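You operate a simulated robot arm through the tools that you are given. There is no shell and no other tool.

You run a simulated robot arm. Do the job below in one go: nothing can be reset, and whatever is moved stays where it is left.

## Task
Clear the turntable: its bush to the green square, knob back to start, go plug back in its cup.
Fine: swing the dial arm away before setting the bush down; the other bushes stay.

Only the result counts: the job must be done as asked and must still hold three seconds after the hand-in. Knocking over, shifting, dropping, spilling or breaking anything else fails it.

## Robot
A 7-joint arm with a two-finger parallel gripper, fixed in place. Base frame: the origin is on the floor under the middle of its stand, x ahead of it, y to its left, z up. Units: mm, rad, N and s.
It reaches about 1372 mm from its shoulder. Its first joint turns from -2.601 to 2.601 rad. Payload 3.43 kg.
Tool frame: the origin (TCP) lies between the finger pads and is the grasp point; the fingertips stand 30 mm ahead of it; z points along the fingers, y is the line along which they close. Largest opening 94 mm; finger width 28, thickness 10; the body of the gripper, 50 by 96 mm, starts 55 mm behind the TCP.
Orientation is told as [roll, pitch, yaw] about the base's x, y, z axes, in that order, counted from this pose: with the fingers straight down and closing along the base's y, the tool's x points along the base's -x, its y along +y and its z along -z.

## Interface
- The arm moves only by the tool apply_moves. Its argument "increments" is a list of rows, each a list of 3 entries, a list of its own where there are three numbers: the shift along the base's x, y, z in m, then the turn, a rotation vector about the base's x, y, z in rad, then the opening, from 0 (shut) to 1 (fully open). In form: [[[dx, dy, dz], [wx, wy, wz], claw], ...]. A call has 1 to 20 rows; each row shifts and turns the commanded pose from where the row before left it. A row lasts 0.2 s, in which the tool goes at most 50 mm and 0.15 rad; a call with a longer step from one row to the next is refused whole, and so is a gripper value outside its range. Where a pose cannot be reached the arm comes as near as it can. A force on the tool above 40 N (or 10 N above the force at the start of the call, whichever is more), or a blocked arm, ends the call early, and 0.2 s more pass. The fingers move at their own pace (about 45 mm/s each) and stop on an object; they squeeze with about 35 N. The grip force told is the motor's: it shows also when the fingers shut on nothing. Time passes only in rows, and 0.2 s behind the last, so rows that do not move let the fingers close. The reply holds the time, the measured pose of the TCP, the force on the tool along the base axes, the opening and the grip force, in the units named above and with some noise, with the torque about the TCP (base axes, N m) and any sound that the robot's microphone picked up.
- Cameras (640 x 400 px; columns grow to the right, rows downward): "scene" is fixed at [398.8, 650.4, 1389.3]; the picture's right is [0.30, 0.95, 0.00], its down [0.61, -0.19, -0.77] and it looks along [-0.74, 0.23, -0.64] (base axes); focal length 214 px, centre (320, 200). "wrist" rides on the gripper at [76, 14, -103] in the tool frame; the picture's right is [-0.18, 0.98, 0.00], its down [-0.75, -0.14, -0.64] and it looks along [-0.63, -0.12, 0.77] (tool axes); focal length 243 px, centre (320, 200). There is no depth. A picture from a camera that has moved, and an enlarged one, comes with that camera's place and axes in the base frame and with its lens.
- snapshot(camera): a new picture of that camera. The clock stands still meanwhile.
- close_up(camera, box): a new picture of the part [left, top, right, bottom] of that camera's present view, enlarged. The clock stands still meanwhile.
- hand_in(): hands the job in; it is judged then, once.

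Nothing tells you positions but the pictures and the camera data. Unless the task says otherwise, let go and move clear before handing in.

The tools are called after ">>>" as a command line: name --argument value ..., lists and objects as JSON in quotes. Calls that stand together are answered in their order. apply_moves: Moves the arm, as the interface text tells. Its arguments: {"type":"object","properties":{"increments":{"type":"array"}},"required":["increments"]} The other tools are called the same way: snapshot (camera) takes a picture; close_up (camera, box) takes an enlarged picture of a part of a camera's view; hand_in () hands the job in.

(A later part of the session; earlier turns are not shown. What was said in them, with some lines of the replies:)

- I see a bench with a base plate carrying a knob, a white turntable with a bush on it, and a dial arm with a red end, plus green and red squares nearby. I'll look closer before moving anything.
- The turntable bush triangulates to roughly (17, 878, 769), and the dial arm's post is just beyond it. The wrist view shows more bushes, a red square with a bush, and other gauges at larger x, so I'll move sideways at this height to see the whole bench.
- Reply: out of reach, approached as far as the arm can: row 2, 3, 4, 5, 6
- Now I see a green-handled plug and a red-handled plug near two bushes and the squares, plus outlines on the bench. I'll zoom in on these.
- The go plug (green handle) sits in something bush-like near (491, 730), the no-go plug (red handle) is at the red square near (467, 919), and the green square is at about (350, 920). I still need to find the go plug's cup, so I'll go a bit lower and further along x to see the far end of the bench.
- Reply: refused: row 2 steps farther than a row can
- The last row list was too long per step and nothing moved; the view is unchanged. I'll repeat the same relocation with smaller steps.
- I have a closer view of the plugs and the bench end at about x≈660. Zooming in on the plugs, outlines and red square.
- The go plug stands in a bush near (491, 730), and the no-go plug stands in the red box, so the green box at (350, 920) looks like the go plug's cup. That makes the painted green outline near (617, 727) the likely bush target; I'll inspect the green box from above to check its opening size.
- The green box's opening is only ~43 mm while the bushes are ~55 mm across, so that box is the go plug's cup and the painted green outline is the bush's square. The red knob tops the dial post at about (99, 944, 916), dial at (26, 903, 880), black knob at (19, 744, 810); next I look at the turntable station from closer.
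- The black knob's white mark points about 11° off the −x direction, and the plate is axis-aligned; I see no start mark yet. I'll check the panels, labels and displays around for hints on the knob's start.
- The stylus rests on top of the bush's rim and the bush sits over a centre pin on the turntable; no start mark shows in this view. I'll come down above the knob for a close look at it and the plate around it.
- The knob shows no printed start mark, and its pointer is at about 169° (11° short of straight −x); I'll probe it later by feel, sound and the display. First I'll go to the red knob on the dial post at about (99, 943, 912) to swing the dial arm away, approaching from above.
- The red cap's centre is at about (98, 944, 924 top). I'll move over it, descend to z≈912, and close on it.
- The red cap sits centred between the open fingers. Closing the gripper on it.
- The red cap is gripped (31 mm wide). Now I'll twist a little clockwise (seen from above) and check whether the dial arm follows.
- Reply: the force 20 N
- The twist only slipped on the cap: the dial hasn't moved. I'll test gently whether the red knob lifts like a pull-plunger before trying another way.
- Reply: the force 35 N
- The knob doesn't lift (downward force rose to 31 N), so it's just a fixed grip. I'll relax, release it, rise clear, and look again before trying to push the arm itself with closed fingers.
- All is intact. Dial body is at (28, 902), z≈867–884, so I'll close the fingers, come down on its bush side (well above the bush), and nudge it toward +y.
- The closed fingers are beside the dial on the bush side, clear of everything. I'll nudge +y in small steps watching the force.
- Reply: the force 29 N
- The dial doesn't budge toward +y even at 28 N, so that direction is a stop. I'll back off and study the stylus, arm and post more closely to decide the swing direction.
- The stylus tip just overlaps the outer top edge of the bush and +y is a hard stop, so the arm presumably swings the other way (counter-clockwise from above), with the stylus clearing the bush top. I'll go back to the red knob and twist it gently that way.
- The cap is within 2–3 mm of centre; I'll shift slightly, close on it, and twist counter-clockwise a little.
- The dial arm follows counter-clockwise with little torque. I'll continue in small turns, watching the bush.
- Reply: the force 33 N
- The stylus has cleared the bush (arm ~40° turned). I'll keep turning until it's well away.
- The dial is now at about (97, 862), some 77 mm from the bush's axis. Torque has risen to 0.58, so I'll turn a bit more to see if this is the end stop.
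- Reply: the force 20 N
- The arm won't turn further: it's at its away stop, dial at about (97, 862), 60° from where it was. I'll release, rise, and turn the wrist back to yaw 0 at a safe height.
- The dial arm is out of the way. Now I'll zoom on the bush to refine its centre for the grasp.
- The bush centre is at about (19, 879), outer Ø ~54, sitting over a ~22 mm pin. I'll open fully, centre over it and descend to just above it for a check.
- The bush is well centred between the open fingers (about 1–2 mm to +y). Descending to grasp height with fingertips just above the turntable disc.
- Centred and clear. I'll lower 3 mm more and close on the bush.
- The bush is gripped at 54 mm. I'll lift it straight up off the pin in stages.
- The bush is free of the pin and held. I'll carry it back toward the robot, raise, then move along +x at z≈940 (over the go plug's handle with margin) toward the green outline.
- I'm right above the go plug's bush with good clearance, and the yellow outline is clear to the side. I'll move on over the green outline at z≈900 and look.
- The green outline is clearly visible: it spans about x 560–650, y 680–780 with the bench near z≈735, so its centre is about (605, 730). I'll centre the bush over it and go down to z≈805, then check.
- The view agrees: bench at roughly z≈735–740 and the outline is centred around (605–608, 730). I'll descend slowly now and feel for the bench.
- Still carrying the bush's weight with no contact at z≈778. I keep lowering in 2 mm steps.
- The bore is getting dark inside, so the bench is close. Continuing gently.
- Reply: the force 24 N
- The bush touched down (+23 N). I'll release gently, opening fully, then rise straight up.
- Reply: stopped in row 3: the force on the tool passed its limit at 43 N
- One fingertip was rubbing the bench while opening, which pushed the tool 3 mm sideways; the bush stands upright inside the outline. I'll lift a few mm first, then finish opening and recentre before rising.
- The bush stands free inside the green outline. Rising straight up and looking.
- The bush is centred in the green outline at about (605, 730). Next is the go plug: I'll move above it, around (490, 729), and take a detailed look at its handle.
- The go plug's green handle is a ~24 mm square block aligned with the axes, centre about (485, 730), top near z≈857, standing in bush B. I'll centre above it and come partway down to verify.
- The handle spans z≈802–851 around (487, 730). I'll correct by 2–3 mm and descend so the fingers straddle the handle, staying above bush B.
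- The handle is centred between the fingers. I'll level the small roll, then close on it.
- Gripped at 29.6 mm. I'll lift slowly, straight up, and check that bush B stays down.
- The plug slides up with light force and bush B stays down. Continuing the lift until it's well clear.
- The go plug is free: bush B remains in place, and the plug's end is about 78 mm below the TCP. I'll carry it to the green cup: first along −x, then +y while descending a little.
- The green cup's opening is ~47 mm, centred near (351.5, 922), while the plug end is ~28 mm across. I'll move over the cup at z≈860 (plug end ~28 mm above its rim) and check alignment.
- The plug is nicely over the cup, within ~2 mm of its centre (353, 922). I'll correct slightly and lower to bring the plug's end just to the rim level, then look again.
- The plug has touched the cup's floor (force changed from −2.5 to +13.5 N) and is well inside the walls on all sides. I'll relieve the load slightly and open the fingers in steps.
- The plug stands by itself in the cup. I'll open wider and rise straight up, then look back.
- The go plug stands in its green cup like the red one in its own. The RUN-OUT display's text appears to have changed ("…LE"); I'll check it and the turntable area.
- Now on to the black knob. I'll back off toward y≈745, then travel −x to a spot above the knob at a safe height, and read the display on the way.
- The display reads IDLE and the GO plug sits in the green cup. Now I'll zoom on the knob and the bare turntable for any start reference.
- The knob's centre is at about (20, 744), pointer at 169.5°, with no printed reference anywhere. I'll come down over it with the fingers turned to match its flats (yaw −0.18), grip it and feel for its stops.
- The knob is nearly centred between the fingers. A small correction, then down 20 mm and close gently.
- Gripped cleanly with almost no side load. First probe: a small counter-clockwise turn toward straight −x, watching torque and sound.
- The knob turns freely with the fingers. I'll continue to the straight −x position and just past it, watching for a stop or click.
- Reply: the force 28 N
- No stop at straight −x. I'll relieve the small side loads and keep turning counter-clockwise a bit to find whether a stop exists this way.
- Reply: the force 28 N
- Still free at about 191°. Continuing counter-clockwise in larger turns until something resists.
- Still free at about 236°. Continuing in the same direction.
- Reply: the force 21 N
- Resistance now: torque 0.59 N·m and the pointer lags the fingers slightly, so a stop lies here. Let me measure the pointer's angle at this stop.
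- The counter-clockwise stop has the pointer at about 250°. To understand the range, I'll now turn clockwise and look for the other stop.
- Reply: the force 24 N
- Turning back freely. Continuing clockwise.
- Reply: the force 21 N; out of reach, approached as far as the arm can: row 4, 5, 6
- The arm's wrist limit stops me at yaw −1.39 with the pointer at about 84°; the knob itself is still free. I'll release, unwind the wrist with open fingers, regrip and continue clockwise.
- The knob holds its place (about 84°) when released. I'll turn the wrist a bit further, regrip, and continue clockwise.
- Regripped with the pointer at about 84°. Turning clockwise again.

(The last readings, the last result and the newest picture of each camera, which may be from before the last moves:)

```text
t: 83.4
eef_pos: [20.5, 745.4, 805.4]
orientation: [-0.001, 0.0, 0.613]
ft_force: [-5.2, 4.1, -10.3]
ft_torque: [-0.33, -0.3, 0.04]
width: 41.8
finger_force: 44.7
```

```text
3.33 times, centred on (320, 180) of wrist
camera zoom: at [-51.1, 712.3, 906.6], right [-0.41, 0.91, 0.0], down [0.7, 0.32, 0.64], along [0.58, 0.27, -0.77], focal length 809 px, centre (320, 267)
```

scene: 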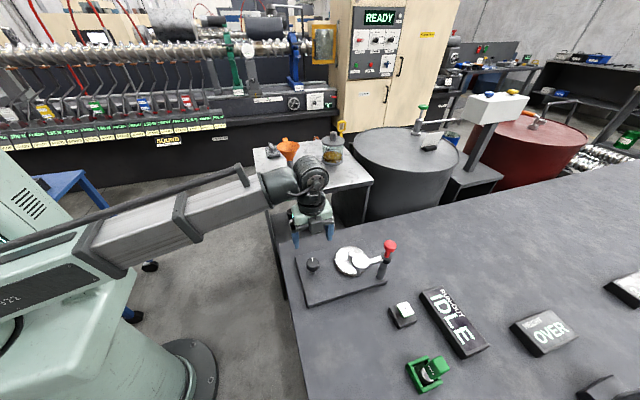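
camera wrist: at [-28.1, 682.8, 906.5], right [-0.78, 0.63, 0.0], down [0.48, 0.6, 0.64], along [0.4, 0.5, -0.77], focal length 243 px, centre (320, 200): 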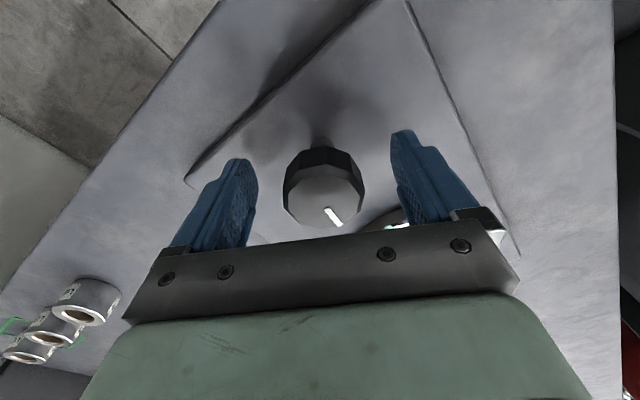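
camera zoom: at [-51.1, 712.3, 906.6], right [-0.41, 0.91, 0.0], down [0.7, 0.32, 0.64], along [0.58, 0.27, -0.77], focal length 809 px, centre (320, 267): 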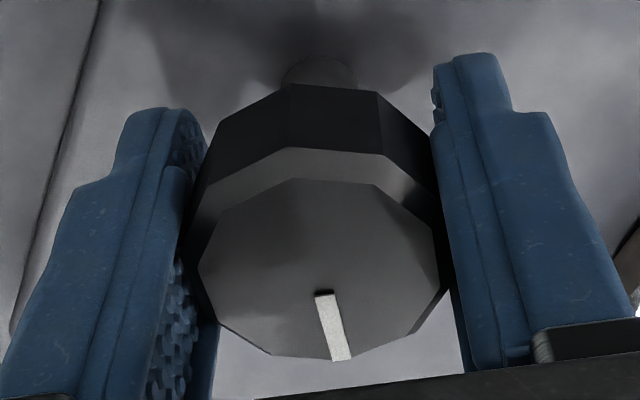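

>>> apply_moves --increments '[[[0, 0, -0.0004], [0, 0, -0.1], 0], [[0, 0, 0], [0, 0, -0.12], 0], [[0, 0, 0], [0, 0, -0.12], 0], [[0, 0, 0], [0, 0, -0.12], 0], [[0, 0, 0], [0, 0, -0.12], 0], [[0, 0, 0], [0, 0, -0.12], 0], [[0, 0, 0], [0, 0, -0.12], 0]]'

>>> close_up --camera "wrist" --box '[260, 120, 380, 240]'

```text
t: 85.0
eef_pos: [21.6, 744.8, 803.6]
orientation: [0.003, 0.001, -0.211]
ft_force: [-8.7, 10.6, 21.2]
ft_torque: [-0.5, -0.39, 0.03]
width: 41.7
finger_force: 45.1
```

```text
3.33 times, centred on (320, 180) of wrist
camera zoom: at [-52.2, 773.8, 906.6], right [0.38, 0.92, 0.0], down [0.71, -0.3, 0.64], along [0.59, -0.24, -0.77], focal length 809 px, centre (320, 267)
```

zoom: 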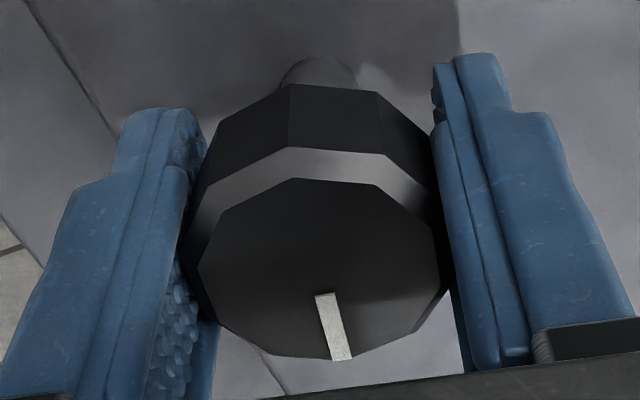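

>>> apply_moves --increments '[[[-0.0003, 0.0003, 0.0006], [0, 0, -0.1], 0], [[0, 0, 0], [0, 0, -0.12], 0], [[0, 0, 0], [0, 0, -0.12], 0], [[0, 0, 0], [0, 0, -0.12], 0], [[0, 0, 0], [0, 0, -0.12], 0]]'

>>> close_up --camera "wrist" --box '[260, 120, 380, 240]'

```text
t: 86.2
eef_pos: [20.3, 745.2, 803.7]
orientation: [0.0, -0.003, -0.788]
ft_force: [0.1, 0.9, -4.7]
ft_torque: [0.85, 0.95, 0.02]
width: 41.9
finger_force: 45.0
```

```text
3.33 times, centred on (320, 180) of wrist
camera zoom: at [-24.2, 808.6, 906.4], right [0.83, 0.56, 0.0], down [0.43, -0.63, 0.64], along [0.36, -0.53, -0.77], focal length 809 px, centre (320, 267)
```

zoom: 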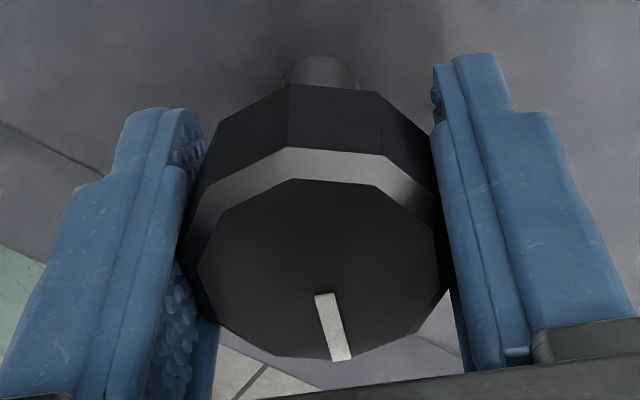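

>>> apply_moves --increments '[[[0, 0, 0], [0, 0, -0.1], 0], [[0, 0, 0], [0, 0, -0.1], 0], [[0, 0, 0], [0, 0, -0.1], 0], [[0, 0, 0], [0, 0, -0.1], 0]]'

>>> close_up --camera "wrist" --box '[260, 120, 380, 240]'

```text
t: 87.2
eef_pos: [21.8, 745.6, 804.4]
orientation: [0.001, -0.002, -1.189]
ft_force: [0.2, -4.8, -21.7]
ft_torque: [0.51, 0.55, 0.04]
width: 41.9
finger_force: 45.7
```

```text
3.33 times, centred on (320, 180) of wrist
camera zoom: at [4.2, 820.5, 906.4], right [0.98, 0.2, 0.0], down [0.15, -0.75, 0.64], along [0.13, -0.63, -0.77], focal length 809 px, centre (320, 267)
```

zoom: 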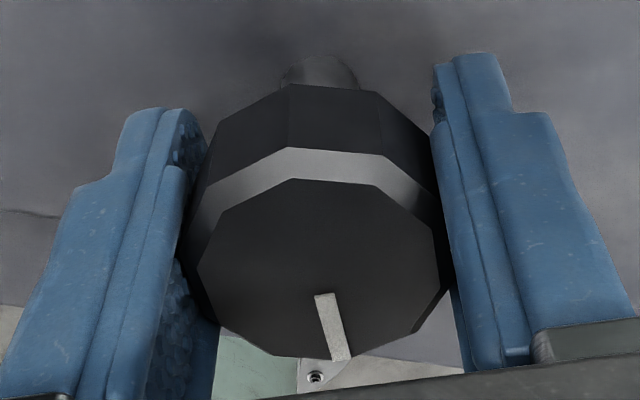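

>>> apply_moves --increments '[[[0, 0, -0.0008], [0, 0, -0.07], 0], [[0, 0, 0], [0, 0, -0.07], 0], [[0, 0, 0], [0, 0, -0.05], 0]]'

>>> close_up --camera "wrist" --box '[260, 120, 380, 240]'

```text
t: 88.0
eef_pos: [19.8, 745.4, 804.0]
orientation: [-0.002, -0.001, -1.379]
ft_force: [-2.4, -7.2, -3.0]
ft_torque: [-1.38, 0.06, 0.06]
width: 42.0
finger_force: 44.5
```

```text
3.33 times, centred on (320, 180) of wrist
camera zoom: at [18.7, 821.9, 906.5], right [1.0, 0.01, 0.0], down [0.01, -0.77, 0.64], along [0.01, -0.64, -0.77], focal length 809 px, centre (320, 267)
```

zoom: 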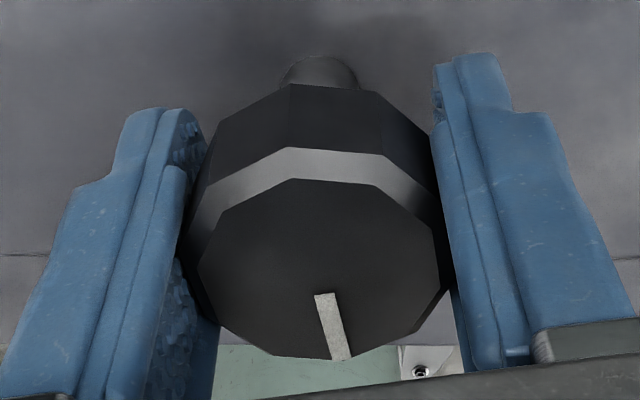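

Still free at about −78° (282°), almost a full turn from the other stop. I'll regrip once more and continue clockwise to see whether a second stop appears.

>>> apply_moves --increments '[[[0, 0, 0], [0, 0, 0], 0.5], [[0, 0, 0], [0, 0, 0], 0.8], [[0, 0, 0], [0, 0, 0], 0.9], [[0, -0.0005, 0], [0, 0, 0.145], 0.9], [[0, 0, 0], [0, 0, 0.145], 0.9], [[0, 0, 0], [0, 0, 0.145], 0.9], [[0, 0, 0], [0, 0, 0.145], 0.9], [[0, 0, 0], [0, 0, 0.145], 0.9], [[0, 0, 0], [0, 0, 0.145], 0.9], [[0, 0, 0], [0, 0, 0.145], 0.9], [[0, 0, 0], [0, 0, 0.145], 0.9], [[0, 0, 0], [0, 0, 0.145], 0.9], [[0, 0, 0], [0, 0, 0.145], 0.9], [[0, 0, 0], [0, 0, 0.145], 0.9], [[0, 0, 0], [0, 0, 0.145], 0.9], [[0, 0, 0], [0, 0, 0.145], 0.9], [[0, 0, 0], [0, 0, 0.145], 0.9], [[0, 0, 0], [0, 0, 0.145], 0.9], [[0, 0, 0], [0, 0, 0.145], 0.9], [[0, 0, 0], [0, 0, 0.145], 0.9]]'

>>> snapshot --camera "wrist"

```text
t: 92.2
eef_pos: [21.0, 744.2, 803.9]
orientation: [0.001, 0.0, 1.091]
ft_force: [0.3, 0.3, -0.3]
ft_torque: [-0.01, 0.02, 0.0]
width: 84.6
finger_force: 0.0
```

```text
taken
camera wrist: at [-28.1, 682.7, 906.0], right [-0.79, 0.62, 0.0], down [0.47, 0.6, 0.64], along [0.4, 0.51, -0.77], focal length 243 px, centre (320, 200)
```

wrist: 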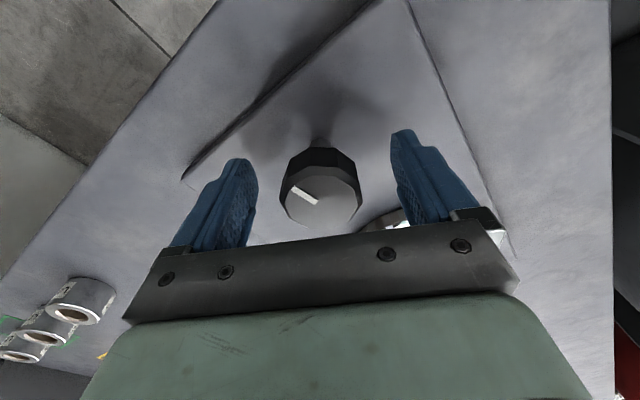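

Pointer still at about −77°. Gripping here and continuing clockwise.

>>> apply_moves --increments '[[[0, 0.0005, 0], [0, 0, 0], 0.6], [[0, 0, 0], [0, 0, 0], 0.4], [[0, 0, 0], [0, 0, 0], 0.2], [[0, 0, 0], [0, 0, 0], 0.0], [[0, 0, 0], [0, 0, 0], 0.0], [[0, 0, 0], [0, 0, -0.06], 0], [[0, 0, 0], [0, 0, -0.06], 0], [[0, 0, 0], [0, 0, -0.06], 0], [[0, 0, 0], [0, 0, -0.06], 0]]'

>>> close_up --camera "wrist" --box '[260, 120, 380, 240]'

```text
t: 94.2
eef_pos: [20.4, 744.7, 803.7]
orientation: [-0.002, 0.001, 0.848]
ft_force: [0.3, -0.5, -11.8]
ft_torque: [0.05, -0.1, 0.22]
width: 41.6
finger_force: 45.0
```

```text
3.33 times, centred on (320, 180) of wrist
camera zoom: at [-41.5, 696.8, 905.9], right [-0.62, 0.79, 0.0], down [0.6, 0.47, 0.64], along [0.51, 0.39, -0.77], focal length 809 px, centre (320, 267)
```

zoom: 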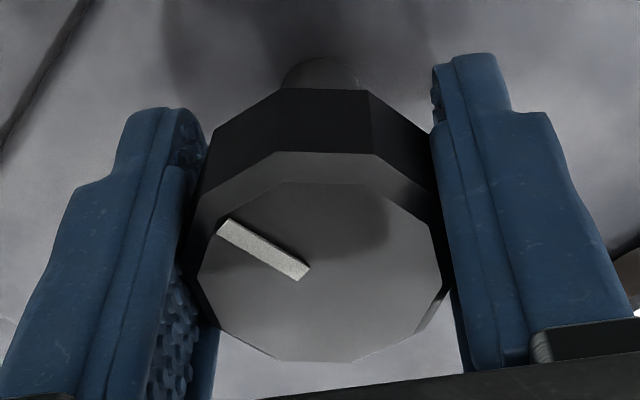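

Torque is rising (0.22) with the pointer at about −90° (straight toward −y). A bit more to see if this is the stop.

>>> apply_moves --increments '[[[0, 0, -0.0004], [0, 0, -0.05], 0], [[0, 0, 0], [0, 0, -0.05], 0]]'

>>> close_up --camera "wrist" --box '[260, 120, 380, 240]'

```text
t: 94.8
eef_pos: [20.3, 744.9, 803.8]
orientation: [0.001, 0.0, 0.749]
ft_force: [-0.1, 0.6, 2.8]
ft_torque: [-0.07, -0.29, 0.88]
width: 41.6
finger_force: 45.1
```

```text
3.33 times, centred on (320, 180) of wrist
camera zoom: at [-45.9, 703.0, 906.1], right [-0.53, 0.85, 0.0], down [0.65, 0.41, 0.64], along [0.54, 0.34, -0.77], focal length 809 px, centre (320, 267)
```

zoom: 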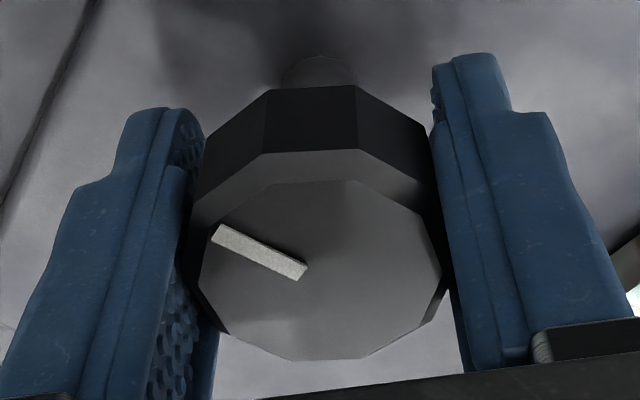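

The knob is firmly stopped clockwise with the pointer straight toward −y (about −89°, torque 0.88), exactly square to the plate, whereas the other stop was at an odd ~250°. So this stop is the zero/start position; I'll open the fingers while it's held against the stop, then rise.

>>> apply_moves --increments '[[[0, 0, 0], [0, 0, 0], 0.4], [[0, 0, 0], [0, 0, 0], 0.55], [[0, 0, 0], [0, 0, 0], 0.7], [[0, 0, 0], [0, 0, 0], 0.9], [[0, 0, 0.01], [0, 0, 0], 0.9], [[0, 0, 0.02], [0, 0, 0], 0.9], [[0, 0, 0.03], [0, 0, 0], 0.9], [[0, 0, 0.03], [0, 0, -0.1], 0.9], [[0, 0, 0.03], [0, 0, -0.13], 0.9], [[0, 0, 0], [0, 0, -0.13], 0.9], [[0, 0, 0], [0, 0, -0.13], 0.9], [[0, 0, 0], [0, 0, -0.13], 0.9], [[0, 0, 0], [0, 0, -0.12], 0.9]]'

>>> snapshot --camera "wrist"

>>> close_up --camera "wrist" --box '[260, 60, 380, 160]'

>>> close_up --camera "scene" --box '[295, 245, 335, 285]'

```text
t: 97.6
eef_pos: [20.3, 744.7, 923.6]
orientation: [0.001, 0.0, 0.005]
ft_force: [0.0, 0.5, 0.9]
ft_torque: [-0.01, -0.01, 0.02]
width: 84.7
finger_force: 0.1
```

```text
taken
camera wrist: at [-57.4, 757.9, 1026.0], right [0.18, 0.98, 0.0], down [0.75, -0.14, 0.64], along [0.63, -0.11, -0.77], focal length 243 px, centre (320, 200)
```

wrist: 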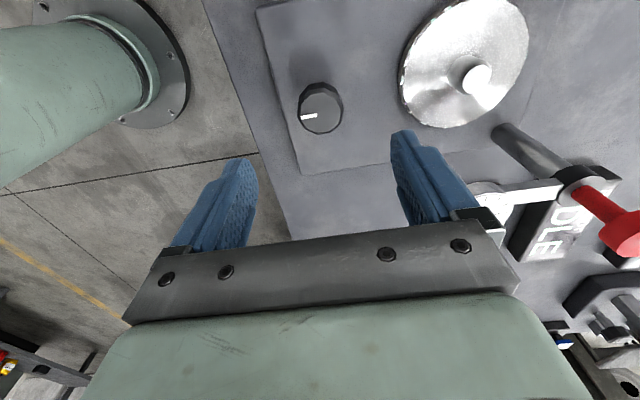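

```text
4.00 times, centred on (320, 110) of wrist
camera zoom: at [-57.4, 757.9, 1026.0], right [0.18, 0.98, 0.0], down [0.75, -0.14, 0.64], along [0.63, -0.11, -0.77], focal length 970 px, centre (320, 560)
```

zoom: 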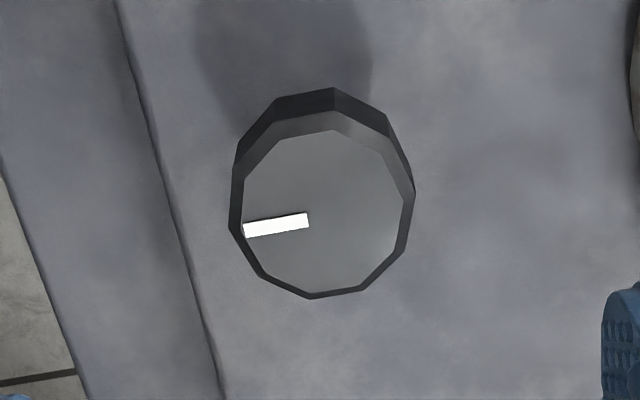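

```text
10.00 times, centred on (315, 265) of scene
camera zoom: at [398.8, 650.4, 1389.3], right [0.3, 0.95, 0.0], down [0.61, -0.19, -0.77], along [-0.74, 0.23, -0.64], focal length 2145 px, centre (370, -450)
```

zoom: 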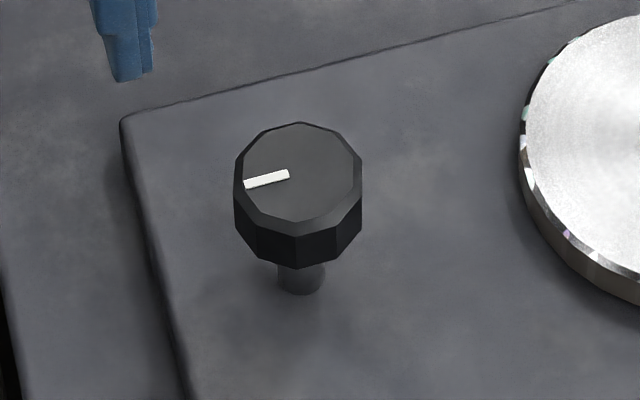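

The pointer now reads −90.4°, square to the plate at the stop: the knob is at start. I'll rise clear and make one last survey of all the pieces before handing in.

>>> apply_moves --increments '[[[0.02, -0.005, 0.03], [0, 0, 0], 0.9], [[0.03, -0.005, 0.03], [0, 0, 0], 0.9], [[0.04, -0.005, 0.02], [0, 0, 0], 0.9], [[0.04, -0.005, 0], [0, 0, 0], 0.9], [[0.04, 0, 0], [0, 0, 0], 0.9], [[0.04, 0, 0], [0, 0, 0], 0.9], [[0.03, 0, 0], [0, 0, 0], 0.9]]'

>>> snapshot --camera "wrist"

>>> close_up --camera "wrist" --box '[280, 90, 440, 240]'

>>> snapshot --camera "scene"

>>> close_up --camera "scene" --box '[280, 225, 480, 400]'

```text
t: 99.2
eef_pos: [258.5, 725.2, 1003.6]
orientation: [0.001, -0.001, 0.01]
ft_force: [0.6, 0.4, 1.4]
ft_torque: [-0.04, -0.01, -0.02]
width: 84.7
finger_force: 0.1
```

```text
taken
camera wrist: at [182.9, 737.2, 1105.2], right [0.17, 0.98, 0.0], down [0.75, -0.13, 0.64], along [0.63, -0.11, -0.77], focal length 243 px, centre (320, 200)
```

wrist: 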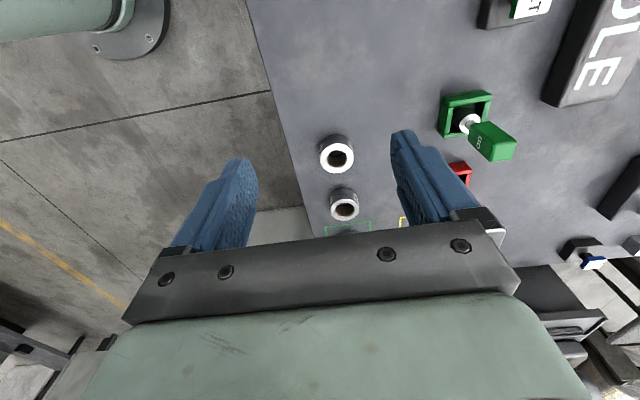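

```text
2.67 times, centred on (360, 165) of wrist
camera zoom: at [182.9, 737.2, 1105.2], right [0.17, 0.98, 0.0], down [0.75, -0.13, 0.64], along [0.63, -0.11, -0.77], focal length 647 px, centre (213, 293)
```

zoom: 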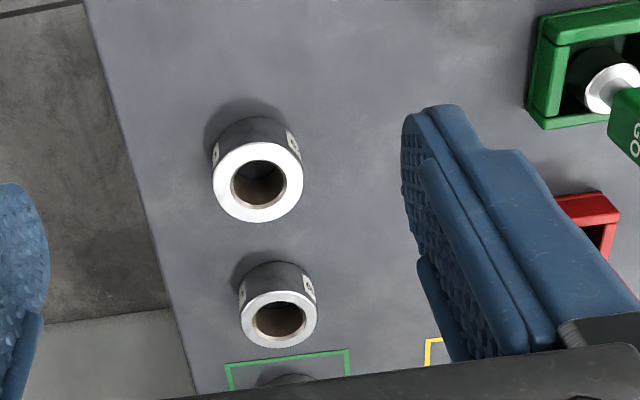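

```text
taken
```

scene: 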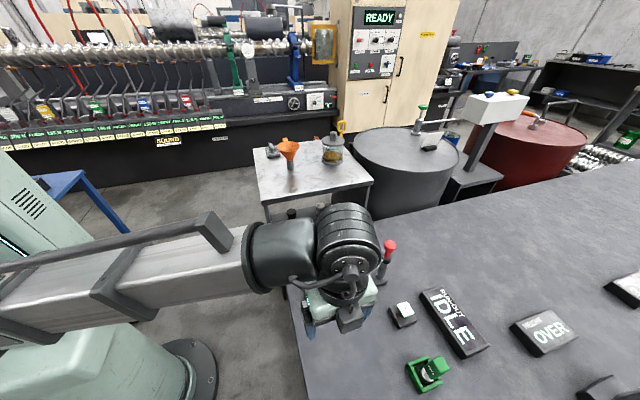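

```text
2.29 times, centred on (380, 312) of scene
camera zoom: at [398.8, 650.4, 1389.3], right [0.3, 0.95, 0.0], down [0.61, -0.19, -0.77], along [-0.74, 0.23, -0.64], focal length 490 px, centre (183, -57)
```

zoom: 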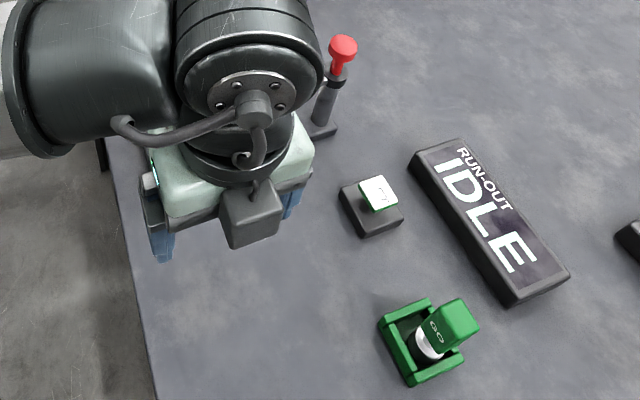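

Everything is in place: the turntable's bush stands in the green outline, the GO plug is in its green cup, and the knob is at its start stop. The dial arm is swung away, the other two bushes are untouched, and the gripper is open and clear, so I'm handing in.

>>> hand_in

```text
The job is handed in.
```

The turntable is clear and I've handed the job in; no verdict came back with the hand-in. Two steps rest on my own reading of the scene, noted below.

- **Dial arm:** I swung it about 60° counter-clockwise to its stop before moving the bush, and it is still there. The RUN-OUT display went from SET to IDLE. I first pushed it the wrong way, up to about 28 N, but it did not move.
- **Bush:** the turntable's bush (LOT 30) stands centred in the painted green outline. I took that outline as the green square, because the green box's opening (about 43–47 mm) is too small for the 54 mm bush.
- **Go plug:** I pulled it out of the LOT 50 bush and stood it upright in the green box, which I took as its cup. The no-go plug stands in the matching red one.
- **Knob:** no start mark is printed anywhere, so I felt for its stops and turned it through its whole range. I left it at the clockwise stop, where the pointer lines up squared to the plate; the other stop is at an odd angle.
- **Other bushes:** LOT 20 and LOT 50 stayed where they were.

When I let go of the bush, a fingertip rubbed the bench and pushed the gripper about 3 mm sideways. The bush stayed upright and centred.
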